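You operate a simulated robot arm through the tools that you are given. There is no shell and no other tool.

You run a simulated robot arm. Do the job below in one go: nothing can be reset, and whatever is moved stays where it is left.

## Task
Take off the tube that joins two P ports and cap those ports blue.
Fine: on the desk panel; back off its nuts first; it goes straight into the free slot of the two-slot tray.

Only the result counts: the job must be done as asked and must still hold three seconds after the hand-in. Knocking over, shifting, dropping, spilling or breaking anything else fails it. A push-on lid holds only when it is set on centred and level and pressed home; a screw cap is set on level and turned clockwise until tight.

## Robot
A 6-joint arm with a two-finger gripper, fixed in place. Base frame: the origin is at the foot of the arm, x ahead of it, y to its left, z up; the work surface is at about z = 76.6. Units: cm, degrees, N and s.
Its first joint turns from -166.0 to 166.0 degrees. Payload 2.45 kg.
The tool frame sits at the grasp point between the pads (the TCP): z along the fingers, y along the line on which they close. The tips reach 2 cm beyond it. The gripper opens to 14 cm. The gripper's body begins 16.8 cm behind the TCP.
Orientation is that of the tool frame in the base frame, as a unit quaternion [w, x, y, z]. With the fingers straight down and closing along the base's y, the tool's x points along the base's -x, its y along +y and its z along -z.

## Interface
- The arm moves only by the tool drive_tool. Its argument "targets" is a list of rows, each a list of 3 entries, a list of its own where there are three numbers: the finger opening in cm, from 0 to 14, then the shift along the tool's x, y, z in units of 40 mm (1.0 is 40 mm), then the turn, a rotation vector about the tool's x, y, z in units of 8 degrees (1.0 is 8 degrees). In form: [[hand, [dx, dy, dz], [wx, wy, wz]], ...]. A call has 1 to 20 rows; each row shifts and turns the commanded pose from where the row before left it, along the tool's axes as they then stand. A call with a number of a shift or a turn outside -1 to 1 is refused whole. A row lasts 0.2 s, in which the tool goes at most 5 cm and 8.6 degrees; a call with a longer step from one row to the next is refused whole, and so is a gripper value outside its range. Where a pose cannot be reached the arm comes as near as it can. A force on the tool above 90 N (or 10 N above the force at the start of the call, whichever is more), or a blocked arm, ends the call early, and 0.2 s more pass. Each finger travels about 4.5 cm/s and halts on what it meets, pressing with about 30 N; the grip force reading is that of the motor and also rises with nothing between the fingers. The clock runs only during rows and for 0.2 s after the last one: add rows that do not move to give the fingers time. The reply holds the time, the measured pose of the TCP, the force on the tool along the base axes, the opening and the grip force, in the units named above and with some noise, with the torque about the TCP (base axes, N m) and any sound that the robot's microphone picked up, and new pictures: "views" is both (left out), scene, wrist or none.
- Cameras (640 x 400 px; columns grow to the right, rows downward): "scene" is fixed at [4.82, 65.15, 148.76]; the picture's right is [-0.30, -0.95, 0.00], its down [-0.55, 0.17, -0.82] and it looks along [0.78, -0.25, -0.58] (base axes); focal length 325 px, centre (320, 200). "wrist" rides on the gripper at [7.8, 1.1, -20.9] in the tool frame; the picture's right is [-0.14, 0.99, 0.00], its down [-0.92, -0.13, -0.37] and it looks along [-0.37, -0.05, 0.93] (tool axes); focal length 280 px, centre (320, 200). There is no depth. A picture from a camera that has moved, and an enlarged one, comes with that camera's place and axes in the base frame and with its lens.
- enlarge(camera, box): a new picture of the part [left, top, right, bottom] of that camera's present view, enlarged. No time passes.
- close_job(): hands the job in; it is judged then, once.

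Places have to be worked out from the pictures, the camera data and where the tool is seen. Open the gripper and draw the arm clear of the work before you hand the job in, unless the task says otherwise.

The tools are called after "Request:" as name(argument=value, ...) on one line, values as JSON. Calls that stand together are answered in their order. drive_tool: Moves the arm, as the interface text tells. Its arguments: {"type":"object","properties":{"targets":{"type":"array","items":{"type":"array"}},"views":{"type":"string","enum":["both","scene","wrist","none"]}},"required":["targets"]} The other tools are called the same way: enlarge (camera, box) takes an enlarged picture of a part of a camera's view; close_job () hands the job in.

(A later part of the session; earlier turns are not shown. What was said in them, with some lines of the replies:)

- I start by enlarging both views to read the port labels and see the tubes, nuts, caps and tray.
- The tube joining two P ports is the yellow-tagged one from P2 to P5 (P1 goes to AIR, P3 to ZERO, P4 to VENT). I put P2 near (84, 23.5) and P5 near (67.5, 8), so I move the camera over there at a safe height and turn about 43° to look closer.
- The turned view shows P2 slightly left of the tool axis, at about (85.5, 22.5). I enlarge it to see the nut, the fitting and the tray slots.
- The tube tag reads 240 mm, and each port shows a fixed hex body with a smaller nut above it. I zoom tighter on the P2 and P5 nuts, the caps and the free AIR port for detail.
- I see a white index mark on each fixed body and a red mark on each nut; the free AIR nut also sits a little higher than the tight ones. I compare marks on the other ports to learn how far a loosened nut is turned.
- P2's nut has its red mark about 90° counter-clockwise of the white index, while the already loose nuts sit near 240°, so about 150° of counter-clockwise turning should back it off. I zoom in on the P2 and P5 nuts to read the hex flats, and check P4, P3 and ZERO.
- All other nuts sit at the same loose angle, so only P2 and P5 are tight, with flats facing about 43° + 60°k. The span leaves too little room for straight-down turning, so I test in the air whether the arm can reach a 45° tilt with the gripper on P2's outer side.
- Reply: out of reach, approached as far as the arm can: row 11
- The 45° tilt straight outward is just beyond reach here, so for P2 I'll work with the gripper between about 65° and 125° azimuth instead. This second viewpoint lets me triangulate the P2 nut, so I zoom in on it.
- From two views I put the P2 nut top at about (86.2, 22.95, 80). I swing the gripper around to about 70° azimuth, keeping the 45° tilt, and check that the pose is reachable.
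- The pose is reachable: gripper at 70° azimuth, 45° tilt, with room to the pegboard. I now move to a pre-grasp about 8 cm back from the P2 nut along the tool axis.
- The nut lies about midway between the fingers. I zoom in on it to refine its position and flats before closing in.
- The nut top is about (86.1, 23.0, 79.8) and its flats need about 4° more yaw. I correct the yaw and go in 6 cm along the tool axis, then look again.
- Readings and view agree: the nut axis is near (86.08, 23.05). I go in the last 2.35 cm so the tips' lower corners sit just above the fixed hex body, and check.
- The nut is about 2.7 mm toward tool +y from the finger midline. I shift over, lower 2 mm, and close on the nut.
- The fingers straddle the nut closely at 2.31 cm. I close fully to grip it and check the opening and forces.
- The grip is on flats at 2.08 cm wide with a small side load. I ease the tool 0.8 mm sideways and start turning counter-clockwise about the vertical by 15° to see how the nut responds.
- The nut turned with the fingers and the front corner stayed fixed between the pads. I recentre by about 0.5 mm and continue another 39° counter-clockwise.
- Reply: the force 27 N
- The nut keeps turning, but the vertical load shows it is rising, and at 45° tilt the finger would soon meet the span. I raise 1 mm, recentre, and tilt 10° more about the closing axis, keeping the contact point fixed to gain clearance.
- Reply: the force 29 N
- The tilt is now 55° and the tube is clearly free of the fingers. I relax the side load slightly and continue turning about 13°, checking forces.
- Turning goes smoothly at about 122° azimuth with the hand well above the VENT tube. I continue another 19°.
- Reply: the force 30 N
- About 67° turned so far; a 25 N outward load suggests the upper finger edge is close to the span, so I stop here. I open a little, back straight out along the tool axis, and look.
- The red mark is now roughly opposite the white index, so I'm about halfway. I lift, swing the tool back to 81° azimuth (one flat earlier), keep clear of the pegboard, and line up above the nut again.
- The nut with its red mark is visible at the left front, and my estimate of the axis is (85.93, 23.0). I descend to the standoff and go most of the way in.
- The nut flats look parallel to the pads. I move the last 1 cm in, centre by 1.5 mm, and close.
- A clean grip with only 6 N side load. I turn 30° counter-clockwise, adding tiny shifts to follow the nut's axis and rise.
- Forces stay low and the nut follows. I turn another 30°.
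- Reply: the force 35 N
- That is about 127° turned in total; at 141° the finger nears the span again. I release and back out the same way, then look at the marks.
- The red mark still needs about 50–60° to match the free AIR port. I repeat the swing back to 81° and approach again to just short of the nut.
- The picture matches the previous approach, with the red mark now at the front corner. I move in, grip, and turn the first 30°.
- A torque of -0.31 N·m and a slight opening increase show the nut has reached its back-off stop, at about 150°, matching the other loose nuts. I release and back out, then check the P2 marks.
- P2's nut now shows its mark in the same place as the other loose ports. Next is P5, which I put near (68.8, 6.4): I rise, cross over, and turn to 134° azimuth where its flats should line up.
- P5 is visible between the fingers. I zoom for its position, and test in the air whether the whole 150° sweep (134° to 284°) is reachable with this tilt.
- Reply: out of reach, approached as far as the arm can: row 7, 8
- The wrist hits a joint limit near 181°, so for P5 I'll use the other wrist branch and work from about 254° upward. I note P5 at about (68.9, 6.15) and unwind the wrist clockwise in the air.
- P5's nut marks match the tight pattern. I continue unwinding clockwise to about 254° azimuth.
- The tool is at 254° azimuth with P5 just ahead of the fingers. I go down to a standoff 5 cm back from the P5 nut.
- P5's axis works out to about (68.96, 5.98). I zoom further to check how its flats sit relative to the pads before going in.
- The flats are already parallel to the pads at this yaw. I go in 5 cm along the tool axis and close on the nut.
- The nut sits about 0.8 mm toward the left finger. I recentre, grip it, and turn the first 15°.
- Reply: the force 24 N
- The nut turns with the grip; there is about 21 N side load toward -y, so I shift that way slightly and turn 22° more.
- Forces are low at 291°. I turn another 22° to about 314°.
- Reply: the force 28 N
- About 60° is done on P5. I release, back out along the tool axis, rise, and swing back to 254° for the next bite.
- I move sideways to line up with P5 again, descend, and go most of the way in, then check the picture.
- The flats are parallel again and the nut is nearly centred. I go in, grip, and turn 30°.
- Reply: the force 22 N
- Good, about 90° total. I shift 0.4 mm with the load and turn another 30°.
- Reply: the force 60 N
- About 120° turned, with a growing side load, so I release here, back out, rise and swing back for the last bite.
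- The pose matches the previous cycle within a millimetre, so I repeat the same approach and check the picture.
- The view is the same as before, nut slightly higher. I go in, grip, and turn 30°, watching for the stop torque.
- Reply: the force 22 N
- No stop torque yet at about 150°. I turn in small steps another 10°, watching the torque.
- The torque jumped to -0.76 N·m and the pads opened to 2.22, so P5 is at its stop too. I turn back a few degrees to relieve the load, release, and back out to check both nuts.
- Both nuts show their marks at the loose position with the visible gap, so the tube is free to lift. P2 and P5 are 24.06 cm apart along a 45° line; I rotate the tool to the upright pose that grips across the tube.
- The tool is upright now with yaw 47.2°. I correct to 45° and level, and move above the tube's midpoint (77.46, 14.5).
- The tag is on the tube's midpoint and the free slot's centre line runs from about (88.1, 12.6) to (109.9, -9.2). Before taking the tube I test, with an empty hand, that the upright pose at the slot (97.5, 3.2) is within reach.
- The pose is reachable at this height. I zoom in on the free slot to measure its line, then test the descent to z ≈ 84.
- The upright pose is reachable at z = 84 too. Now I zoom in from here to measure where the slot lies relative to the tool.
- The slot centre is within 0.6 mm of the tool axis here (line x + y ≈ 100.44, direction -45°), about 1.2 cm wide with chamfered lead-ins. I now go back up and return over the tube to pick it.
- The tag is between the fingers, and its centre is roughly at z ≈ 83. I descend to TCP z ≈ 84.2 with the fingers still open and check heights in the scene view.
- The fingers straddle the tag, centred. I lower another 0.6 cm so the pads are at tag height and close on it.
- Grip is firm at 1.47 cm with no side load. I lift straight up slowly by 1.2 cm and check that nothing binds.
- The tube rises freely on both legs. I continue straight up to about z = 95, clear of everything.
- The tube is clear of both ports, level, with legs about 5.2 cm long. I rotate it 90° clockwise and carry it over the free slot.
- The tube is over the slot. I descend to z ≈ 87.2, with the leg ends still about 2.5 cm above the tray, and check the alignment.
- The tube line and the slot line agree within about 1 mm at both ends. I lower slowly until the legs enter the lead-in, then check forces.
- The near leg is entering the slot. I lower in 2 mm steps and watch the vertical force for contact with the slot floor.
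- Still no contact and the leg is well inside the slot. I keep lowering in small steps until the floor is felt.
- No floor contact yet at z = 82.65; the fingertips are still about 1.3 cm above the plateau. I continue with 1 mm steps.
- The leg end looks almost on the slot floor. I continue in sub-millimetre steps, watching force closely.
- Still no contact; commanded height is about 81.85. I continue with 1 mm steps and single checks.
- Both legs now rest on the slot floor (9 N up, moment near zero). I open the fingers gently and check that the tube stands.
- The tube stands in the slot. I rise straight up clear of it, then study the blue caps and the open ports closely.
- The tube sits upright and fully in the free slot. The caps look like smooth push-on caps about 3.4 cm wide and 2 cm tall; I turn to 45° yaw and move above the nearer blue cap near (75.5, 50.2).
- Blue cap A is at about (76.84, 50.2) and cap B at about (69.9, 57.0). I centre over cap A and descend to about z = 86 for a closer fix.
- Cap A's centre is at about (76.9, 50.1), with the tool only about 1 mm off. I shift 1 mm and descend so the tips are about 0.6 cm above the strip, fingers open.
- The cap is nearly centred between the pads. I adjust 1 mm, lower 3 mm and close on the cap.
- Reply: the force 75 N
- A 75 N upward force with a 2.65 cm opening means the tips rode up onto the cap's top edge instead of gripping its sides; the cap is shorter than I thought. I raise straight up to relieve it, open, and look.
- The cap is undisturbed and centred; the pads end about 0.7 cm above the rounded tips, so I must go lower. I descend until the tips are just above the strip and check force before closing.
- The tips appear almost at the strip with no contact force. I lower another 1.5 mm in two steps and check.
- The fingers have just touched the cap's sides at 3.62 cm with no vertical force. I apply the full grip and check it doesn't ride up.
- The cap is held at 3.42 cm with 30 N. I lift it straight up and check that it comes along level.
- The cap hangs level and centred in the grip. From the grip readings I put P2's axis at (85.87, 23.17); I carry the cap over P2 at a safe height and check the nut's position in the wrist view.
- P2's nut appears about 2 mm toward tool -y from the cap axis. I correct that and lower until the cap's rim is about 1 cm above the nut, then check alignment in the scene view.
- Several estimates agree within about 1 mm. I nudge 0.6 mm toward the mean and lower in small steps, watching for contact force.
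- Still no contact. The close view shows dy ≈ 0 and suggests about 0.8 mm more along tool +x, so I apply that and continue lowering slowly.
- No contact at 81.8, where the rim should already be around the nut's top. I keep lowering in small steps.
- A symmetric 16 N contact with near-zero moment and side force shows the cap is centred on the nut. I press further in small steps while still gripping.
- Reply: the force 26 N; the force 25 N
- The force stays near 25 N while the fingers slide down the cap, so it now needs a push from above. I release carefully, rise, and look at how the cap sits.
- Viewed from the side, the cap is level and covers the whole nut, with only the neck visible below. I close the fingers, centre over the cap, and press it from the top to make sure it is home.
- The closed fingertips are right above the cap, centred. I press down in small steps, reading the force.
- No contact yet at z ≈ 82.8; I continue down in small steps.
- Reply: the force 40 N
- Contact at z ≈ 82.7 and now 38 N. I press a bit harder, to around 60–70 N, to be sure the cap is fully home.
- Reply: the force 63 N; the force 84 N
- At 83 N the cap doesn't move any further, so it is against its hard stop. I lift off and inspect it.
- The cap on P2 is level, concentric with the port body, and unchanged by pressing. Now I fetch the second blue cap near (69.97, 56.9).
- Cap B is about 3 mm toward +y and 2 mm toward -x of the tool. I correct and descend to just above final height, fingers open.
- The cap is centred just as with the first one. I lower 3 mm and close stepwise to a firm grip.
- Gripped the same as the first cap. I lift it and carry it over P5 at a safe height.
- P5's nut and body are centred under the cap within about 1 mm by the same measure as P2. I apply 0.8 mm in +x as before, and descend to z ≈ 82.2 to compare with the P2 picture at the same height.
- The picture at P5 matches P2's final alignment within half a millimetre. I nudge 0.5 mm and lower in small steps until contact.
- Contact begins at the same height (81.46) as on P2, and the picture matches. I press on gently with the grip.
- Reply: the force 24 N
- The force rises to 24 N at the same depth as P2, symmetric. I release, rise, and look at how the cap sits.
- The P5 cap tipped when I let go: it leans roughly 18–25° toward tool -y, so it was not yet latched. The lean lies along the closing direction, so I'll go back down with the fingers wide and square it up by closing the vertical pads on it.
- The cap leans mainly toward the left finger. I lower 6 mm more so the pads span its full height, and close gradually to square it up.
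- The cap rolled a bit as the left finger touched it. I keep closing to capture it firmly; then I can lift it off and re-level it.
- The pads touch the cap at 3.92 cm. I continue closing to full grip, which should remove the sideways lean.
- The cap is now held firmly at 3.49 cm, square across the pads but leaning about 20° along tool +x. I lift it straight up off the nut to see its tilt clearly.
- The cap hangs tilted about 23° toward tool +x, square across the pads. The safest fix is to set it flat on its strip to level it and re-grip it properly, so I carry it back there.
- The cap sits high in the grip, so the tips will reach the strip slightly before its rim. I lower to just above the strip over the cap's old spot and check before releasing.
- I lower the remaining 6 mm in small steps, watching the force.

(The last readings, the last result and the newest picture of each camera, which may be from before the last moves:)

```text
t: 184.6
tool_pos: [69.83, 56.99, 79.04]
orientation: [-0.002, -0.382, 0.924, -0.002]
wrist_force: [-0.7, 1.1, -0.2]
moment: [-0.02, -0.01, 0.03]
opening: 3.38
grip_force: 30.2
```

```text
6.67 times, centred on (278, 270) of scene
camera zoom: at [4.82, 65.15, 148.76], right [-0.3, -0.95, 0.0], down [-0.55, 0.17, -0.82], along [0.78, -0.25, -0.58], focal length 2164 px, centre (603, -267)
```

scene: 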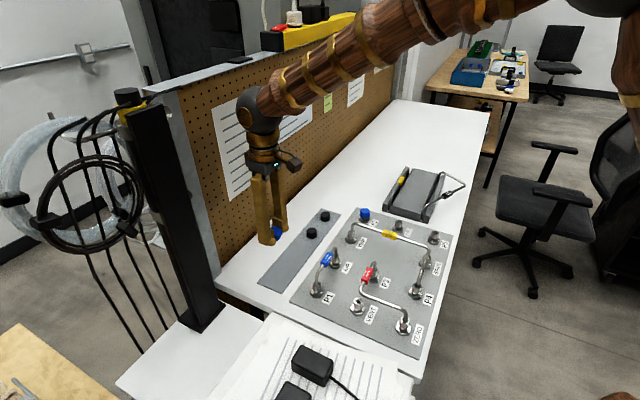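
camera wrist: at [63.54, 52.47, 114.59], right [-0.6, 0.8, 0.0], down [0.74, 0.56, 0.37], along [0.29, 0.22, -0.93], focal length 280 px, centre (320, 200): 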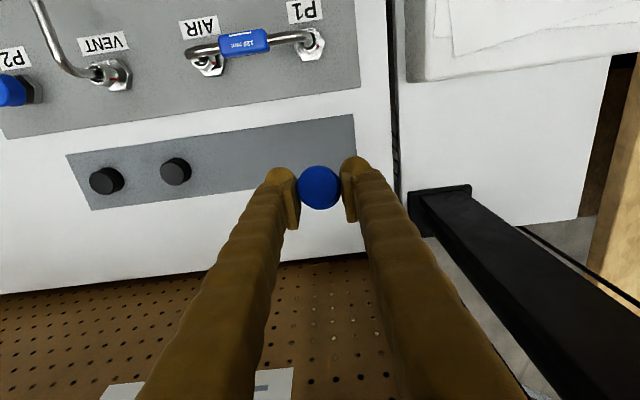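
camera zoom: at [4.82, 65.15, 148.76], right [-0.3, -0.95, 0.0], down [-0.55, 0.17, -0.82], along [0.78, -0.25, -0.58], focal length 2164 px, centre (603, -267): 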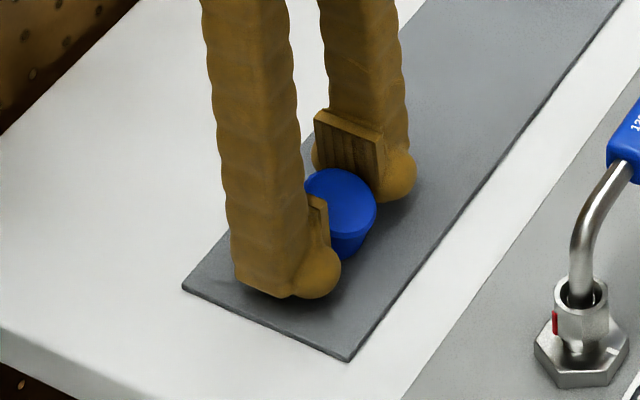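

Still no contact. I lower another 1 mm twice and check whether the rim or tips touch.

Request:
drive_tool(targets=[[2.9, [0, 0, 0.025], [0, 0, 0]], [2.9, [0, 0, 0], [0, 0, 0]]], views="none")

Request:
drive_tool(targets=[[2.9, [0, 0, 0.025], [0, 0, 0]], [2.9, [0, 0, 0], [0, 0, 0]]], views="none")

Request:
enlarge(camera="scene", box=[250, 240, 305, 300])

Request:
enlarge(camera="wrist", box=[260, 110, 380, 240])

```text
t: 185.2
tool_pos: [69.88, 57.03, 78.96]
orientation: [-0.001, -0.383, 0.924, -0.002]
wrist_force: [0.3, 0.3, 1.4]
moment: [-0.01, -0.01, -0.03]
opening: 3.4
grip_force: 30.2
```

```text
t: 185.8
tool_pos: [69.97, 57.0, 78.88]
orientation: [0.0, -0.382, 0.924, -0.002]
wrist_force: [0.2, 0.0, 12.0]
moment: [-0.13, 0.14, -0.03]
opening: 3.37
grip_force: 29.8
```

```text
6.67 times, centred on (278, 270) of scene
camera zoom: at [4.82, 65.15, 148.76], right [-0.3, -0.95, 0.0], down [-0.55, 0.17, -0.82], along [0.78, -0.25, -0.58], focal length 2164 px, centre (603, -267)
```

zoom: 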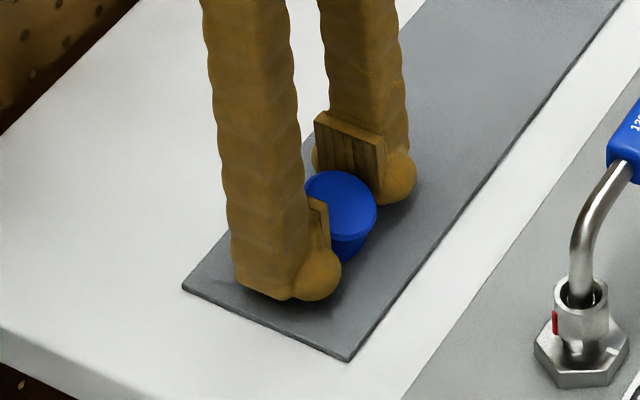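

```text
3.08 times, centred on (320, 175) of wrist
camera zoom: at [63.63, 52.36, 99.74], right [-0.6, 0.8, 0.0], down [0.74, 0.56, 0.37], along [0.29, 0.22, -0.93], focal length 863 px, centre (320, 277)
```

zoom: 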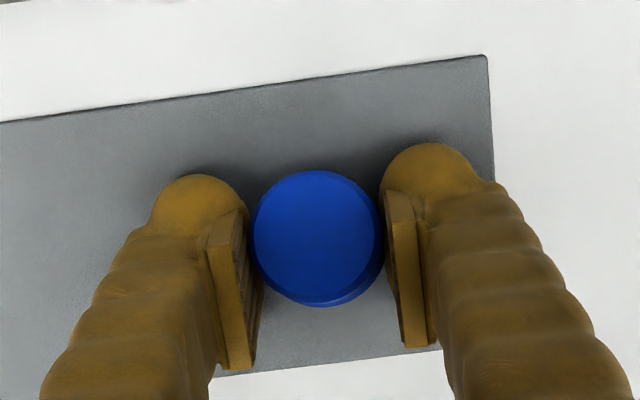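

The torque shows it is the cap's low rim (1.6 cm out in +x) touching the strip. I open gently so it settles flat between the fingers.

Request:
drive_tool(targets=[[3.5, [0, 0, 0], [0, 0, 0]], [3.7, [0, 0, 0], [0, 0, 0]], [4.0, [0, 0, 0], [0, 0, 0]], [4.5, [0, 0, 0], [0, 0, 0]], [5, [0, 0, -0.03], [0, 0, 0]], [5, [0, 0, 0], [0, 0, 0]]], views="none")

Request:
enlarge(camera="scene", box=[250, 240, 305, 300])

Request:
enlarge(camera="wrist", box=[260, 110, 380, 240])

```text
t: 187.2
tool_pos: [69.89, 57.18, 78.94]
orientation: [-0.001, -0.383, 0.924, -0.002]
wrist_force: [0.5, -0.3, 0.2]
moment: [-0.01, 0.04, 0.0]
opening: 5.02
grip_force: 0.0
```

```text
6.67 times, centred on (278, 270) of scene
camera zoom: at [4.82, 65.15, 148.76], right [-0.3, -0.95, 0.0], down [-0.55, 0.17, -0.82], along [0.78, -0.25, -0.58], focal length 2164 px, centre (603, -267)
```

zoom: 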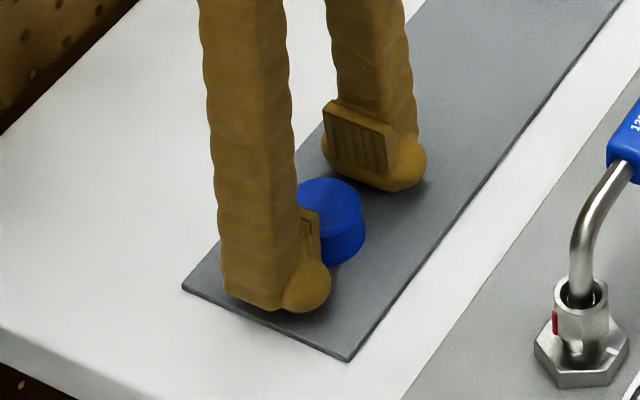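

```text
3.08 times, centred on (320, 175) of wrist
camera zoom: at [63.61, 52.36, 99.83], right [-0.6, 0.8, 0.0], down [0.74, 0.56, 0.37], along [0.29, 0.22, -0.93], focal length 863 px, centre (320, 277)
```

zoom: 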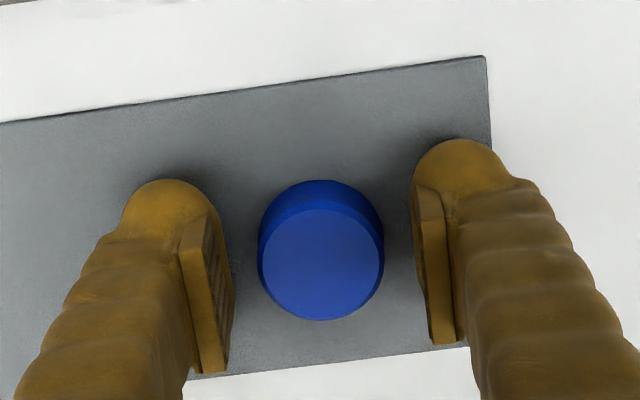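

The cap is flat again, about 2.8 mm toward tool -x. I shift to centre on it, set the standard height, and re-grip.

Request:
drive_tool(targets=[[5, [-0.035, 0, -0.02], [0, 0, 0]], [5, [-0.035, 0, 0], [0, 0, 0]], [4.4, [0, 0, 0], [0, 0, 0]], [3.9, [0, 0, 0], [0, 0, 0]], [3.5, [0, 0, 0], [0, 0, 0]], [3.2, [0, 0, 0], [0, 0, 0]], [2.9, [0, 0, 0], [0, 0, 0]], [2.8, [0, 0, 0], [0, 0, 0]]], views="none")

Request:
enlarge(camera="scene", box=[250, 240, 305, 300])

Request:
enlarge(camera="wrist", box=[260, 110, 380, 240])

```text
t: 189.0
tool_pos: [70.02, 57.23, 78.97]
orientation: [0.0, -0.383, 0.924, -0.002]
wrist_force: [0.0, -0.4, 0.0]
moment: [0.01, -0.01, 0.0]
opening: 3.37
grip_force: 29.7
```

```text
6.67 times, centred on (278, 270) of scene
camera zoom: at [4.82, 65.15, 148.76], right [-0.3, -0.95, 0.0], down [-0.55, 0.17, -0.82], along [0.78, -0.25, -0.58], focal length 2164 px, centre (603, -267)
```

zoom: 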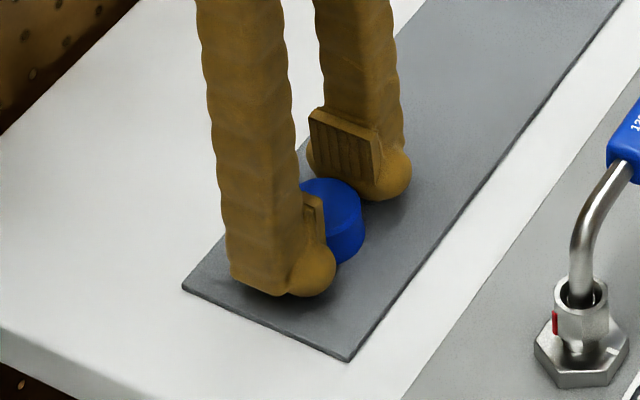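

```text
3.08 times, centred on (320, 175) of wrist
camera zoom: at [63.79, 52.55, 99.9], right [-0.6, 0.8, 0.0], down [0.74, 0.56, 0.37], along [0.29, 0.22, -0.93], focal length 863 px, centre (320, 277)
```

zoom: 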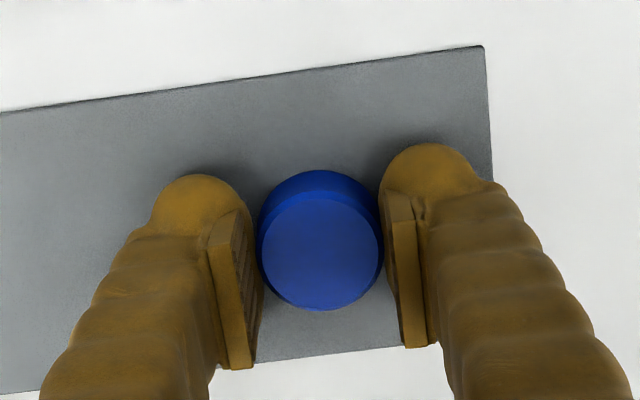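

Good grip at 3.37 cm, centred and level. I lift and carry it back over P5.

Request:
drive_tool(targets=[[2.8, [0, 0, -0.2], [0, 0, 0]], [2.8, [0, 0, -0.8], [0, 0, 0]], [2.8, [0, 0, -0.9], [0, 0, 0]], [2.8, [0, 0, -0.9], [0, 0, 0]], [2.8, [0, 0, -0.93], [0, 0, 0]], [2.8, [0.6584, -0.6327, 0], [0, 0, 0]], [2.8, [0.6584, -0.6327, 0], [0, 0, 0]], [2.8, [0.6584, -0.6327, 0], [0, 0, 0]], [2.8, [0.6584, -0.6327, 0], [0, 0, 0]], [2.8, [0.6584, -0.6327, 0], [0, 0, 0]], [2.8, [0.6584, -0.6327, 0], [0, 0, 0]], [2.8, [0.6584, -0.6327, 0], [0, 0, 0]], [2.8, [0.6584, -0.6327, 0], [0, 0, 0]], [2.8, [0.6584, -0.6327, 0], [0, 0, 0]], [2.8, [0.6584, -0.6327, 0], [0, 0, 0]], [2.8, [0.6584, -0.6327, 0], [0, 0, 0]], [2.8, [0.6584, -0.6327, 0], [0, 0, 0]], [2.8, [0.6584, -0.6327, 0], [0, 0, 0]], [2.8, [0.6584, -0.6327, 0], [0, 0, 0]], [2.8, [0, 0, 0], [0, 0, 0]]], views="none")

Request:
enlarge(camera="wrist", box=[305, 125, 345, 170])

Request:
enlarge(camera="wrist", box=[270, 110, 370, 220])

```text
t: 193.2
tool_pos: [68.99, 6.24, 94.08]
orientation: [0.0, -0.384, 0.923, -0.003]
wrist_force: [-0.2, -0.9, -0.3]
moment: [-0.01, 0.0, -0.01]
opening: 3.37
grip_force: 29.5
```

```text
8.89 times, centred on (325, 148) of wrist
camera zoom: at [62.82, 1.45, 114.97], right [-0.6, 0.8, 0.0], down [0.74, 0.56, 0.37], along [0.29, 0.22, -0.93], focal length 2492 px, centre (276, 667)
```

zoom: 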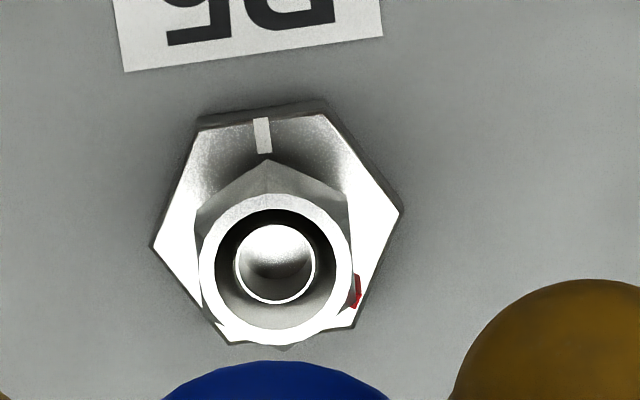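

```text
3.64 times, centred on (320, 165) of wrist
camera zoom: at [62.82, 1.45, 114.97], right [-0.6, 0.8, 0.0], down [0.74, 0.56, 0.37], along [0.29, 0.22, -0.93], focal length 1020 px, centre (320, 327)
```

zoom: 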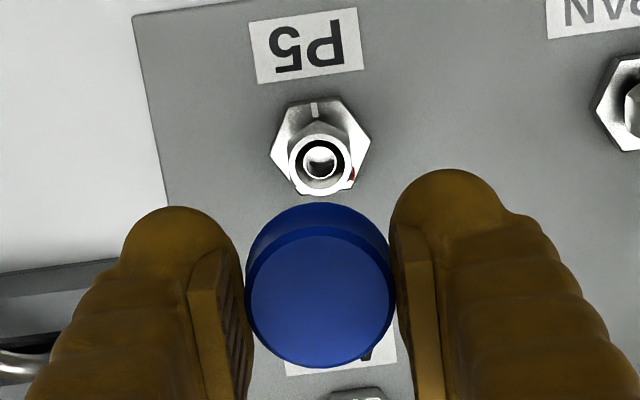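

Compared with the first attempt, the cap sits about 1.3 mm further toward -x in the grip, so I shift +2.4 mm in x (and -0.5 mm in y) and descend to z ≈ 82.3 to check.

Request:
drive_tool(targets=[[2.8, [0.06, -0.012, 0.7], [0, 0, 0]], [2.8, [0, 0, 0.8], [0, 0, 0]], [2.8, [0, 0, 0.8], [0, 0, 0]], [2.8, [0, 0, 0.5], [0, 0, 0]], [2.8, [0, 0, 0.16], [0, 0, 0]], [2.8, [0, 0, 0], [0, 0, 0]]], views="none")

Request:
enlarge(camera="wrist", box=[270, 110, 370, 220])

Request:
enlarge(camera="scene", box=[415, 215, 455, 250])

```text
t: 194.6
tool_pos: [68.98, 5.96, 82.32]
orientation: [-0.001, -0.382, 0.924, -0.002]
wrist_force: [0.2, -0.3, -0.4]
moment: [-0.01, 0.0, 0.03]
opening: 3.38
grip_force: 29.5
```

```text
3.64 times, centred on (320, 165) of wrist
camera zoom: at [62.67, 1.29, 103.16], right [-0.6, 0.8, 0.0], down [0.74, 0.56, 0.37], along [0.29, 0.22, -0.93], focal length 1020 px, centre (320, 327)
```

zoom: 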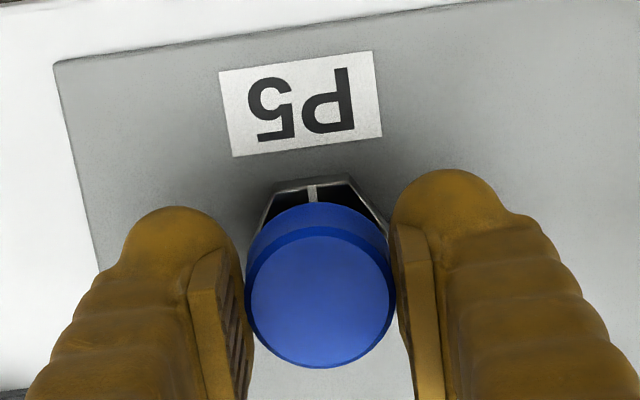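

```text
11.43 times, centred on (435, 232) of scene
camera zoom: at [4.82, 65.15, 148.76], right [-0.3, -0.95, 0.0], down [-0.55, 0.17, -0.82], along [0.78, -0.25, -0.58], focal length 3710 px, centre (-994, -171)
```

zoom: 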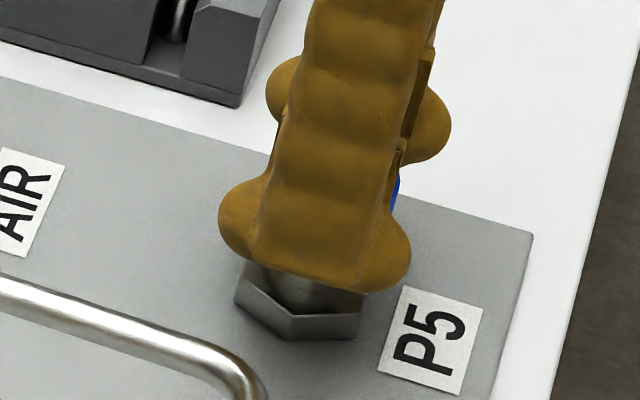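

The picture matches P2's alignment within half a millimetre. I lower to contact and press further this time until the cap is clearly home before letting go.

Request:
drive_tool(targets=[[2.8, [0, 0, 0.05], [0, 0, 0]], [2.8, [0, 0, 0.05], [0, 0, 0]], [2.8, [0, 0, 0.05], [0, 0, 0]], [2.8, [0, 0, 0], [0, 0, 0]]], views="none")

Request:
drive_tool(targets=[[2.8, [0, 0, 0.04], [0, 0, 0]], [2.8, [0, 0, 0.03], [0, 0, 0]], [2.8, [0, 0, 0], [0, 0, 0]]], views="none")

Request:
enlarge(camera="wrist", box=[270, 110, 370, 220])

```text
t: 195.6
tool_pos: [68.97, 6.0, 81.75]
orientation: [-0.001, -0.383, 0.924, -0.001]
wrist_force: [-0.1, -1.1, 0.0]
moment: [0.01, 0.01, 0.01]
opening: 3.36
grip_force: 30.1
```

```text
t: 196.4
tool_pos: [68.81, 5.9, 81.41]
orientation: [-0.001, -0.383, 0.924, -0.001]
wrist_force: [0.0, 0.0, 2.5]
moment: [0.0, -0.01, -0.01]
opening: 3.34
grip_force: 29.9
```

```text
3.64 times, centred on (320, 165) of wrist
camera zoom: at [62.7, 1.26, 102.29], right [-0.6, 0.8, 0.0], down [0.74, 0.56, 0.37], along [0.29, 0.22, -0.93], focal length 1020 px, centre (320, 327)
```

zoom: 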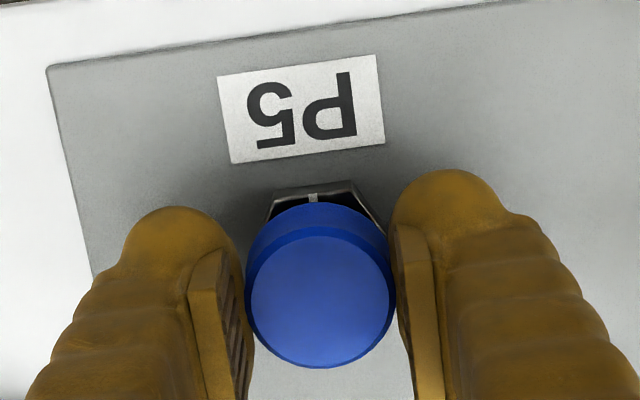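

Contact starts at the same height. I press on in small steps.

Request:
drive_tool(targets=[[2.8, [0, 0, 0.03], [0, 0, 0]], [2.8, [0, 0, 0], [0, 0, 0]]], views="none")

Request:
drive_tool(targets=[[2.8, [0, 0, 0.03], [0, 0, 0]], [2.8, [0, 0, 0], [0, 0, 0]]], views="none")

Request:
drive_tool(targets=[[2.8, [0, 0, 0.03], [0, 0, 0]], [2.8, [0, 0, 0], [0, 0, 0]]], views="none")

Request:
enlarge(camera="wrist", box=[270, 110, 370, 220])

```text
t: 197.0
tool_pos: [68.94, 5.98, 81.24]
orientation: [0.0, -0.383, 0.924, -0.002]
wrist_force: [-0.5, -0.1, 7.2]
moment: [0.02, -0.02, 0.0]
opening: 3.35
grip_force: 30.3
```

```text
t: 197.6
tool_pos: [69.09, 5.91, 81.19]
orientation: [-0.001, -0.383, 0.924, -0.002]
wrist_force: [-3.4, -0.8, 23.5]
moment: [0.03, 0.02, -0.09]
opening: 3.32
grip_force: 30.4
```

```text
t: 198.2
tool_pos: [68.92, 5.96, 81.01]
orientation: [-0.001, -0.383, 0.924, -0.002]
wrist_force: [-1.1, 5.7, 22.8]
moment: [0.09, 0.02, -0.17]
opening: 3.26
grip_force: 30.3
```

```text
3.64 times, centred on (320, 165) of wrist
camera zoom: at [62.7, 1.25, 101.96], right [-0.6, 0.8, 0.0], down [0.74, 0.56, 0.37], along [0.29, 0.22, -0.93], focal length 1020 px, centre (320, 327)
```

zoom: 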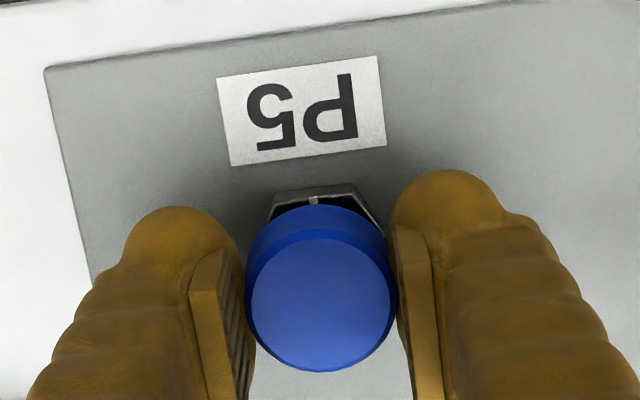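

The fingers now slide on the cap at about 23 N just as they did at P2, with the picture level. This time I open straight away without lifting first.

Request:
drive_tool(targets=[[3.6, [0, 0, 0], [0, 0, 0]], [4.2, [0, 0, 0], [0, 0, 0]], [5, [0, 0, 0], [0, 0, 0]], [5, [0, 0, 0], [0, 0, 0]]], views="none")

Request:
enlarge(camera="wrist", box=[260, 110, 380, 240])

Request:
enlarge(camera="scene", box=[415, 215, 455, 250])

```text
t: 199.2
tool_pos: [68.99, 5.86, 81.07]
orientation: [0.0, -0.383, 0.924, -0.003]
wrist_force: [-0.2, 0.5, -0.2]
moment: [-0.02, 0.0, -0.01]
opening: 5.01
grip_force: 0.1
```

```text
3.08 times, centred on (320, 175) of wrist
camera zoom: at [62.7, 1.23, 101.94], right [-0.6, 0.8, 0.0], down [0.74, 0.56, 0.37], along [0.29, 0.22, -0.93], focal length 863 px, centre (320, 277)
```

zoom: 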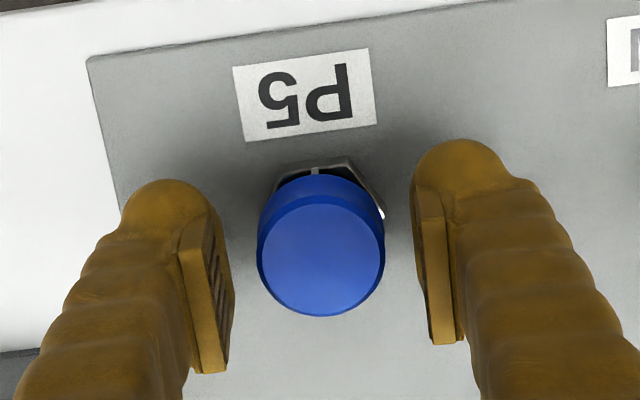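

```text
11.43 times, centred on (435, 232) of scene
camera zoom: at [4.82, 65.15, 148.76], right [-0.3, -0.95, 0.0], down [-0.55, 0.17, -0.82], along [0.78, -0.25, -0.58], focal length 3710 px, centre (-994, -171)
```

zoom: 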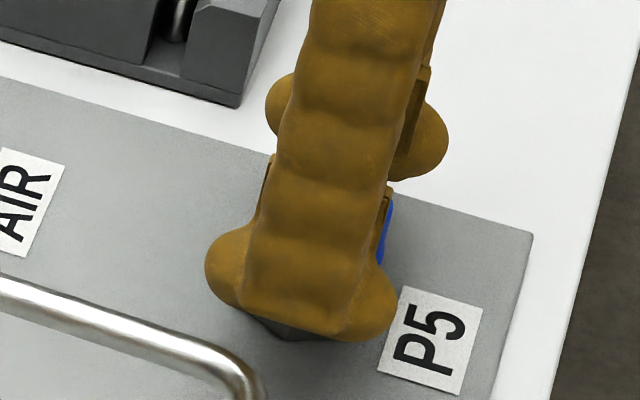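

The cap stays upright after release. I rise straight up and inspect it from the side.

Request:
drive_tool(targets=[[5, [0, 0, -0.4], [0, 0, 0]], [5, [0, 0, -0.7], [0, 0, 0]], [5, [0, 0, -0.8], [0, 0, 0]], [5, [0, 0, 0], [0, 0, 0]]], views="wrist")

Request:
enlarge(camera="scene", box=[415, 215, 455, 250])

Request:
enlarge(camera="wrist", box=[290, 110, 350, 200])

Request:
enlarge(camera="scene", box=[350, 195, 390, 230])

```text
t: 200.2
tool_pos: [68.86, 5.97, 88.72]
orientation: [0.0, -0.382, 0.924, -0.001]
wrist_force: [-0.2, 0.3, -0.1]
moment: [0.01, -0.04, 0.04]
opening: 4.97
grip_force: 0.0
camera wrist: at [62.7, 1.2, 109.6], right [-0.6, 0.8, 0.0], down [0.74, 0.56, 0.37], along [0.29, 0.22, -0.93], focal length 280 px, centre (320, 200)
```

wrist: 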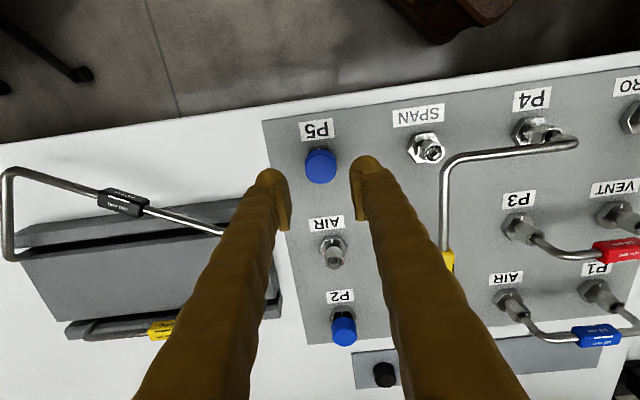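

```text
11.43 times, centred on (435, 232) of scene
camera zoom: at [4.82, 65.15, 148.76], right [-0.3, -0.95, 0.0], down [-0.55, 0.17, -0.82], along [0.78, -0.25, -0.58], focal length 3710 px, centre (-994, -171)
```

zoom: 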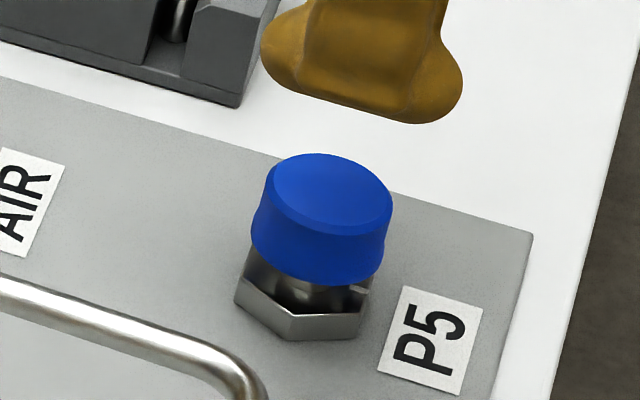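

```text
4.44 times, centred on (320, 155) of wrist
camera zoom: at [62.7, 1.2, 109.6], right [-0.6, 0.8, 0.0], down [0.74, 0.56, 0.37], along [0.29, 0.22, -0.93], focal length 1246 px, centre (320, 400)
```

zoom: 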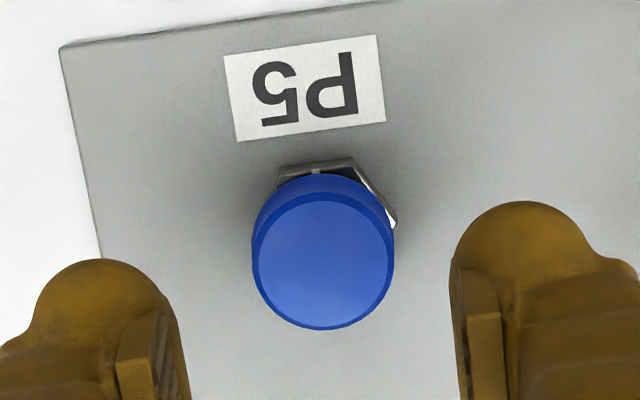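

```text
11.43 times, centred on (370, 212) of scene
camera zoom: at [4.82, 65.15, 148.76], right [-0.3, -0.95, 0.0], down [-0.55, 0.17, -0.82], along [0.78, -0.25, -0.58], focal length 3710 px, centre (-251, 57)
```

zoom: 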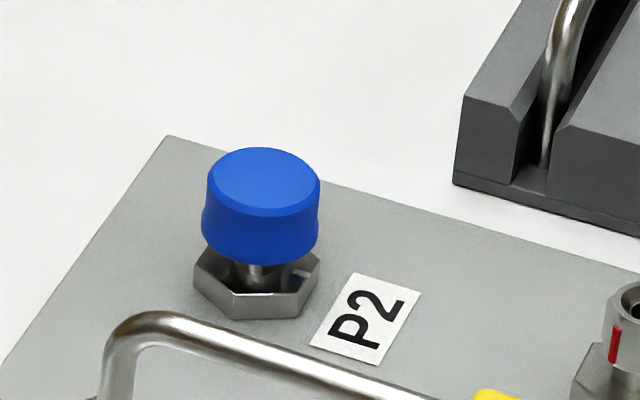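

P5's cap is level and seated at the same depth as P2's. I close the fingers, centre over it and press from the top, as I did on P2.

Request:
drive_tool(targets=[[3, [-0.03, 0, 0], [0, 0, 0]], [1.5, [0, 0, 0], [0, 0, 0]], [0, [0, 0, 0.3], [0, 0, 0]], [0, [0, 0, 0.4], [0, 0, 0]], [0, [0, 0, 0.4], [0, 0, 0]], [0, [0, 0, 0.25], [0, 0, 0]], [0, [0, 0, 0], [0, 0, 0]]], views="none")

Request:
enlarge(camera="scene", box=[415, 215, 455, 250])

Request:
enlarge(camera="wrist", box=[270, 110, 370, 220])

```text
t: 201.8
tool_pos: [69.02, 6.12, 83.21]
orientation: [-0.001, -0.383, 0.924, -0.002]
wrist_force: [0.5, -0.1, 0.2]
moment: [0.0, 0.01, 0.0]
opening: 0.0
grip_force: 29.6
```

```text
11.43 times, centred on (435, 232) of scene
camera zoom: at [4.82, 65.15, 148.76], right [-0.3, -0.95, 0.0], down [-0.55, 0.17, -0.82], along [0.78, -0.25, -0.58], focal length 3710 px, centre (-994, -171)
```

zoom: 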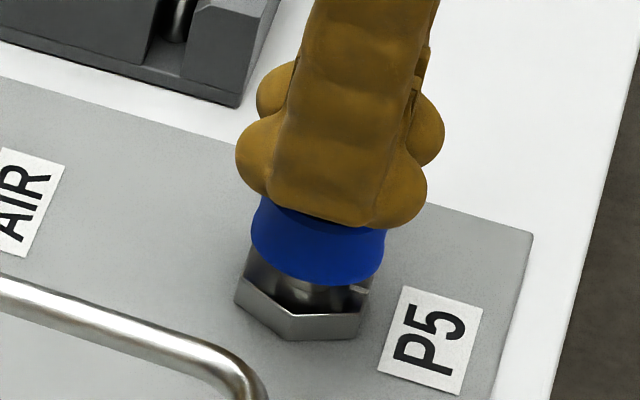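

```text
3.64 times, centred on (320, 165) of wrist
camera zoom: at [62.74, 1.35, 104.11], right [-0.6, 0.8, 0.0], down [0.74, 0.56, 0.37], along [0.29, 0.22, -0.93], focal length 1020 px, centre (320, 327)
```

zoom: 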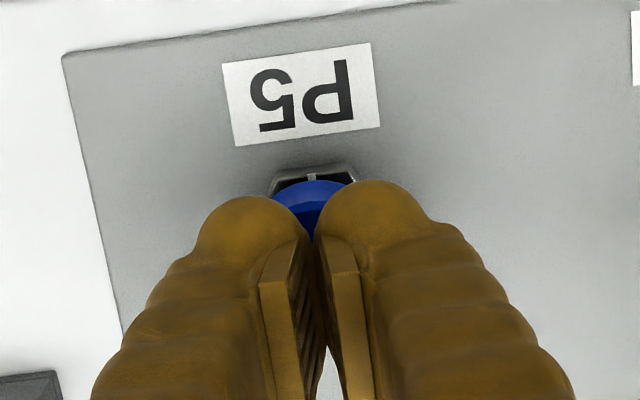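

The closed fingertips are centred over the cap. I press down in small steps to about 60–80 N.

Request:
drive_tool(targets=[[0, [0, 0, 0.06], [0, 0, 0]], [0, [0, 0, 0.05], [0, 0, 0]], [0, [0, 0, 0], [0, 0, 0]]], views="none")

Request:
drive_tool(targets=[[0, [0, 0, 0.04], [0, 0, 0]], [0, [0, 0, 0], [0, 0, 0]]], views="none")

Request:
drive_tool(targets=[[0, [0, 0, 0.03], [0, 0, 0]], [0, [0, 0, 0], [0, 0, 0]]], views="none")

Request:
drive_tool(targets=[[0, [0, 0, 0.03], [0, 0, 0]], [0, [0, 0, 0], [0, 0, 0]]], views="none")

```text
t: 202.6
tool_pos: [68.98, 6.09, 82.79]
orientation: [0.0, -0.382, 0.924, -0.002]
wrist_force: [0.1, 0.4, 0.1]
moment: [-0.03, 0.01, 0.03]
opening: 0.0
grip_force: 29.1
```

```text
t: 203.2
tool_pos: [68.92, 5.96, 82.66]
orientation: [0.0, -0.383, 0.924, -0.003]
wrist_force: [-2.8, 0.6, 12.1]
moment: [-0.02, 0.04, 0.02]
opening: 0.58
grip_force: 29.5
```

```text
t: 203.8
tool_pos: [69.12, 6.05, 82.64]
orientation: [0.0, -0.383, 0.924, -0.002]
wrist_force: [-8.5, -1.8, 38.0]
moment: [-0.05, 0.17, 0.01]
opening: 0.62
grip_force: 29.4
```

```text
t: 204.4
tool_pos: [69.15, 6.11, 82.44]
orientation: [0.0, -0.383, 0.924, -0.002]
wrist_force: [-9.4, -3.8, 59.3]
moment: [-0.1, 0.19, 0.01]
opening: 0.58
grip_force: 29.7
```

Contact and stiffness are the same as on P2. One more small step to about 80 N, then I lift off and inspect.

Request:
drive_tool(targets=[[0, [0, 0, 0.025], [0, 0, 0]], [0, [0, 0, 0], [0, 0, 0]]], views="none")

Request:
drive_tool(targets=[[0, [0, 0, -0.2], [0, 0, 0]], [1, [0, 0, -0.5], [0, 0, 0]], [3, [0, 0, -0.8], [0, 0, 0]], [5, [0, 0, -0.8], [0, 0, 0]], [5, [0, 0, -0.8], [0, 0, 0]], [5, [0, 0, 0], [0, 0, 0]]], views="both")

Request:
enlarge(camera="scene", box=[350, 190, 460, 260])

Request:
enlarge(camera="scene", box=[415, 215, 455, 250])

Request:
enlarge(camera="wrist", box=[280, 100, 380, 200])

```text
t: 205.0
tool_pos: [69.04, 5.98, 82.52]
orientation: [0.001, -0.382, 0.924, -0.002]
wrist_force: [-6.2, 2.4, 82.5]
moment: [0.02, 0.16, 0.01]
opening: 0.6
grip_force: 29.3
```

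```text
t: 206.4
tool_pos: [69.06, 5.99, 94.68]
orientation: [-0.001, -0.382, 0.924, -0.003]
wrist_force: [0.2, -0.5, 0.5]
moment: [-0.03, 0.0, -0.01]
opening: 5.02
grip_force: 0.1
camera wrist: at [62.8, 1.35, 115.61], right [-0.6, 0.8, 0.0], down [0.74, 0.56, 0.37], along [0.29, 0.22, -0.93], focal length 280 px, centre (320, 200)
```

scene: 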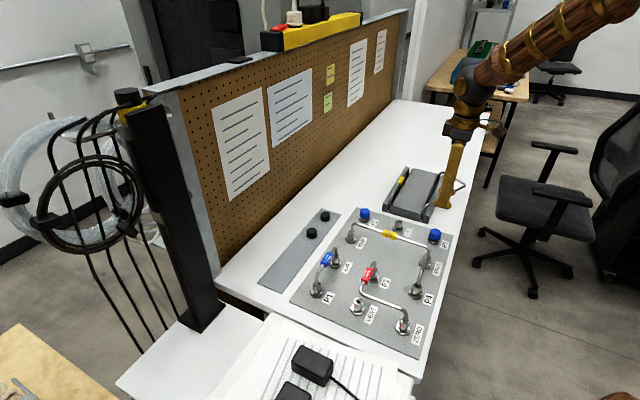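
wrist: 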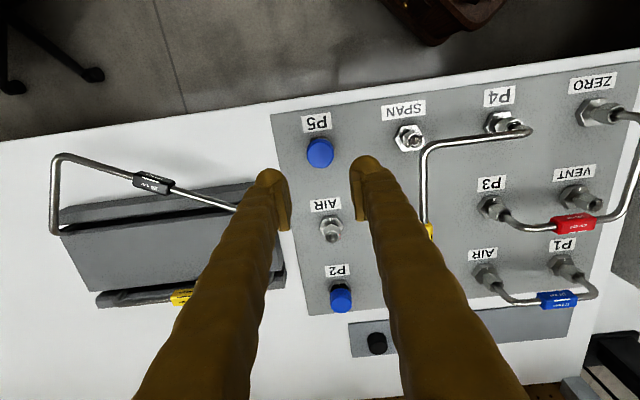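

```text
5.71 times, centred on (405, 225) of scene
camera zoom: at [4.82, 65.15, 148.76], right [-0.3, -0.95, 0.0], down [-0.55, 0.17, -0.82], along [0.78, -0.25, -0.58], focal length 1855 px, centre (-166, 57)
```

zoom: 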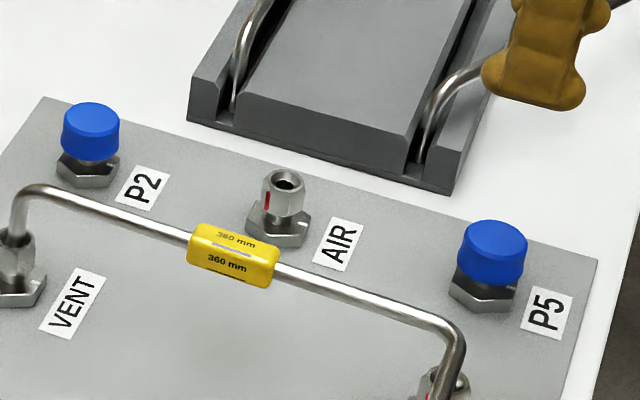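

```text
11.43 times, centred on (435, 232) of scene
camera zoom: at [4.82, 65.15, 148.76], right [-0.3, -0.95, 0.0], down [-0.55, 0.17, -0.82], along [0.78, -0.25, -0.58], focal length 3710 px, centre (-994, -171)
```

zoom: 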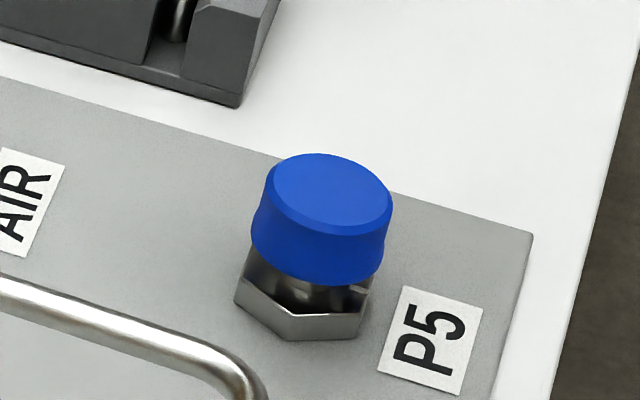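

```text
4.00 times, centred on (330, 150) of wrist
camera zoom: at [62.8, 1.35, 115.61], right [-0.6, 0.8, 0.0], down [0.74, 0.56, 0.37], along [0.29, 0.22, -0.93], focal length 1122 px, centre (280, 400)
```

zoom: 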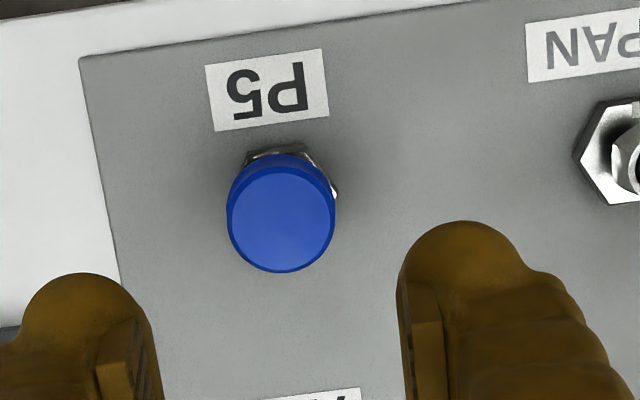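

Both caps sit level after pressing. I take closer looks at concentricity on P5 and at the tray, and check that nothing else has moved.

Request:
enlarge(camera="wrist", box=[300, 130, 340, 175])

Request:
enlarge(camera="wrist", box=[310, 265, 370, 325])

Request:
enlarge(camera="scene", box=[370, 150, 480, 230])

Request:
enlarge(camera="scene", box=[250, 190, 450, 360])

```text
8.89 times, centred on (320, 152) of wrist
camera zoom: at [62.8, 1.35, 115.61], right [-0.6, 0.8, 0.0], down [0.74, 0.56, 0.37], along [0.29, 0.22, -0.93], focal length 2492 px, centre (320, 622)
```

zoom: 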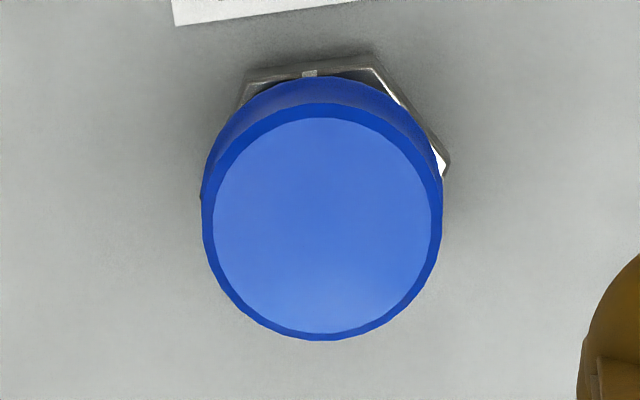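

```text
6.67 times, centred on (340, 295) of wrist
camera zoom: at [62.8, 1.35, 115.61], right [-0.6, 0.8, 0.0], down [0.74, 0.56, 0.37], along [0.29, 0.22, -0.93], focal length 1869 px, centre (187, -433)
```

zoom: 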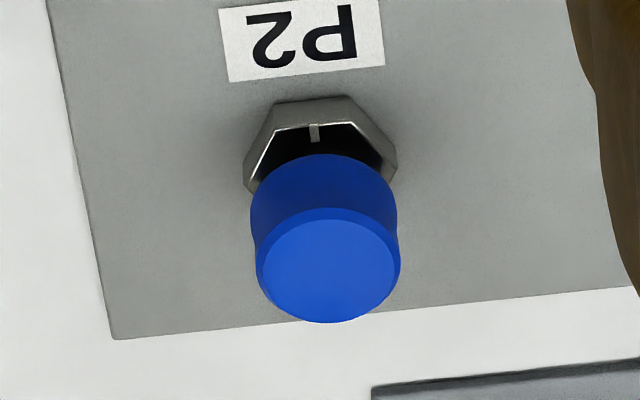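

```text
5.00 times, centred on (425, 190) of scene
camera zoom: at [4.82, 65.15, 148.76], right [-0.3, -0.95, 0.0], down [-0.55, 0.17, -0.82], along [0.78, -0.25, -0.58], focal length 1623 px, centre (-205, 250)
```

zoom: 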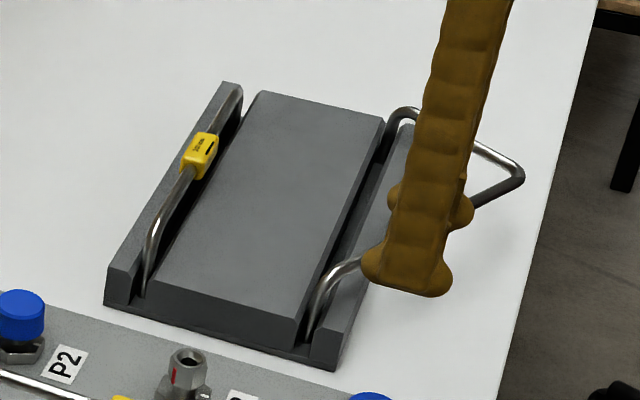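

```text
2.35 times, centred on (350, 275) of scene
camera zoom: at [4.82, 65.15, 148.76], right [-0.3, -0.95, 0.0], down [-0.55, 0.17, -0.82], along [0.78, -0.25, -0.58], focal length 764 px, centre (249, 24)
```

zoom: 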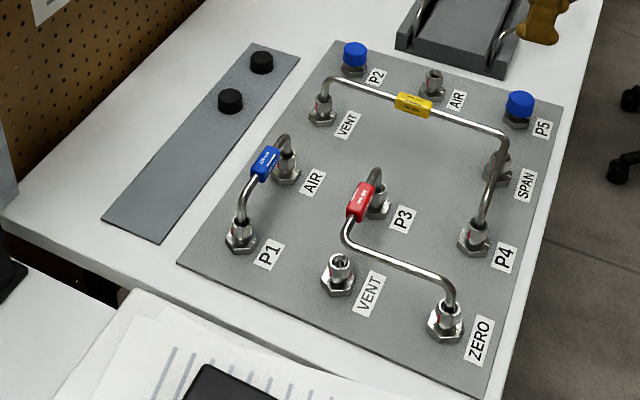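

Everything looks right: both P2 and P5 wear blue caps, the tube is in the free slot, and nothing else has moved. I open the gripper and draw the arm up and clear, then take a final look.

Request:
drive_tool(targets=[[8, [0, 0, -0.8], [0, 0, 0]], [10, [0, 0, -0.8], [0, 0, 0]], [12, [0, 0, -0.8], [0, 0, 0]], [12, [0.6, 0.3, -0.3], [0, 0, 0]], [12, [0.6, 0.3, 0], [0, 0, 0]], [12, [0.6, 0.3, 0], [0, 0, 0]], [12, [0, 0, 0], [0, 0, 0]], [12, [0, 0, 0], [0, 0, 0]], [12, [0, 0, 0], [0, 0, 0]], [12, [0, 0, 0], [0, 0, 0]], [12, [0, 0, 0], [0, 0, 0]]], views="both")

Request:
enlarge(camera="scene", box=[330, 150, 480, 260])

```text
t: 208.8
tool_pos: [61.61, 3.64, 105.59]
orientation: [-0.002, -0.383, 0.924, -0.002]
wrist_force: [0.6, -0.5, -0.4]
moment: [0.0, 0.01, 0.03]
opening: 12.01
grip_force: 0.1
camera wrist: at [55.18, -1.11, 126.45], right [-0.6, 0.8, 0.0], down [0.74, 0.56, 0.37], along [0.29, 0.22, -0.93], focal length 280 px, centre (320, 200)
```

scene: 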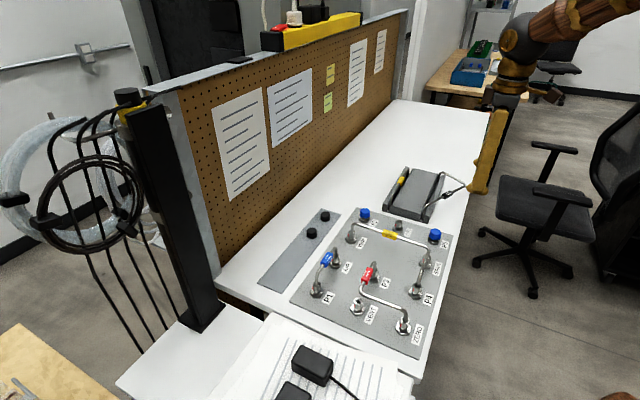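
wrist: 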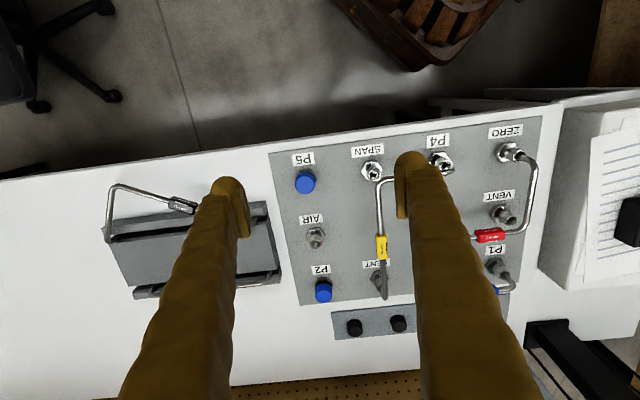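

```text
3.64 times, centred on (405, 205) of scene
camera zoom: at [4.82, 65.15, 148.76], right [-0.3, -0.95, 0.0], down [-0.55, 0.17, -0.82], along [0.78, -0.25, -0.58], focal length 1181 px, centre (11, 182)
```

zoom: 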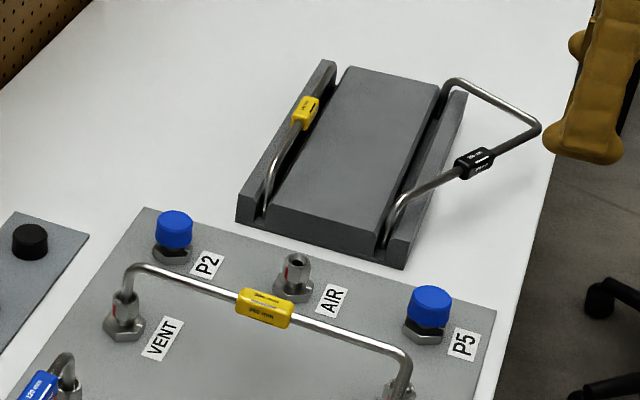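

The final view shows the P2–P5 tube standing in the free slot, level blue caps on P2 and P5, and everything else in place. The gripper is open and the arm is clear, so I hand the job in.

Request:
close_job()

```text
The job is handed in.
```

The tube between P2 and P5 is off, and both ports now have blue caps. I've handed the job in.

- **Nuts:** I backed both nuts off about 150° counter-clockwise, to their stops. Their red marks now line up like those on the other loose nuts.
- **Tube:** I lifted it straight out and set it directly into the free slot of the tray. It stands upright with both legs on the slot floor.
- **Caps:** Both are seated level and centred. I pressed each from the top to about 80 N, and neither moved further.

**P5 cap:** It tipped when I first let go. I took it back to its strip, set it flat, gripped it again and refitted it. It stayed level the second time.

In the last pictures nothing else on the desk had moved. The arm is clear of the work with the gripper open.
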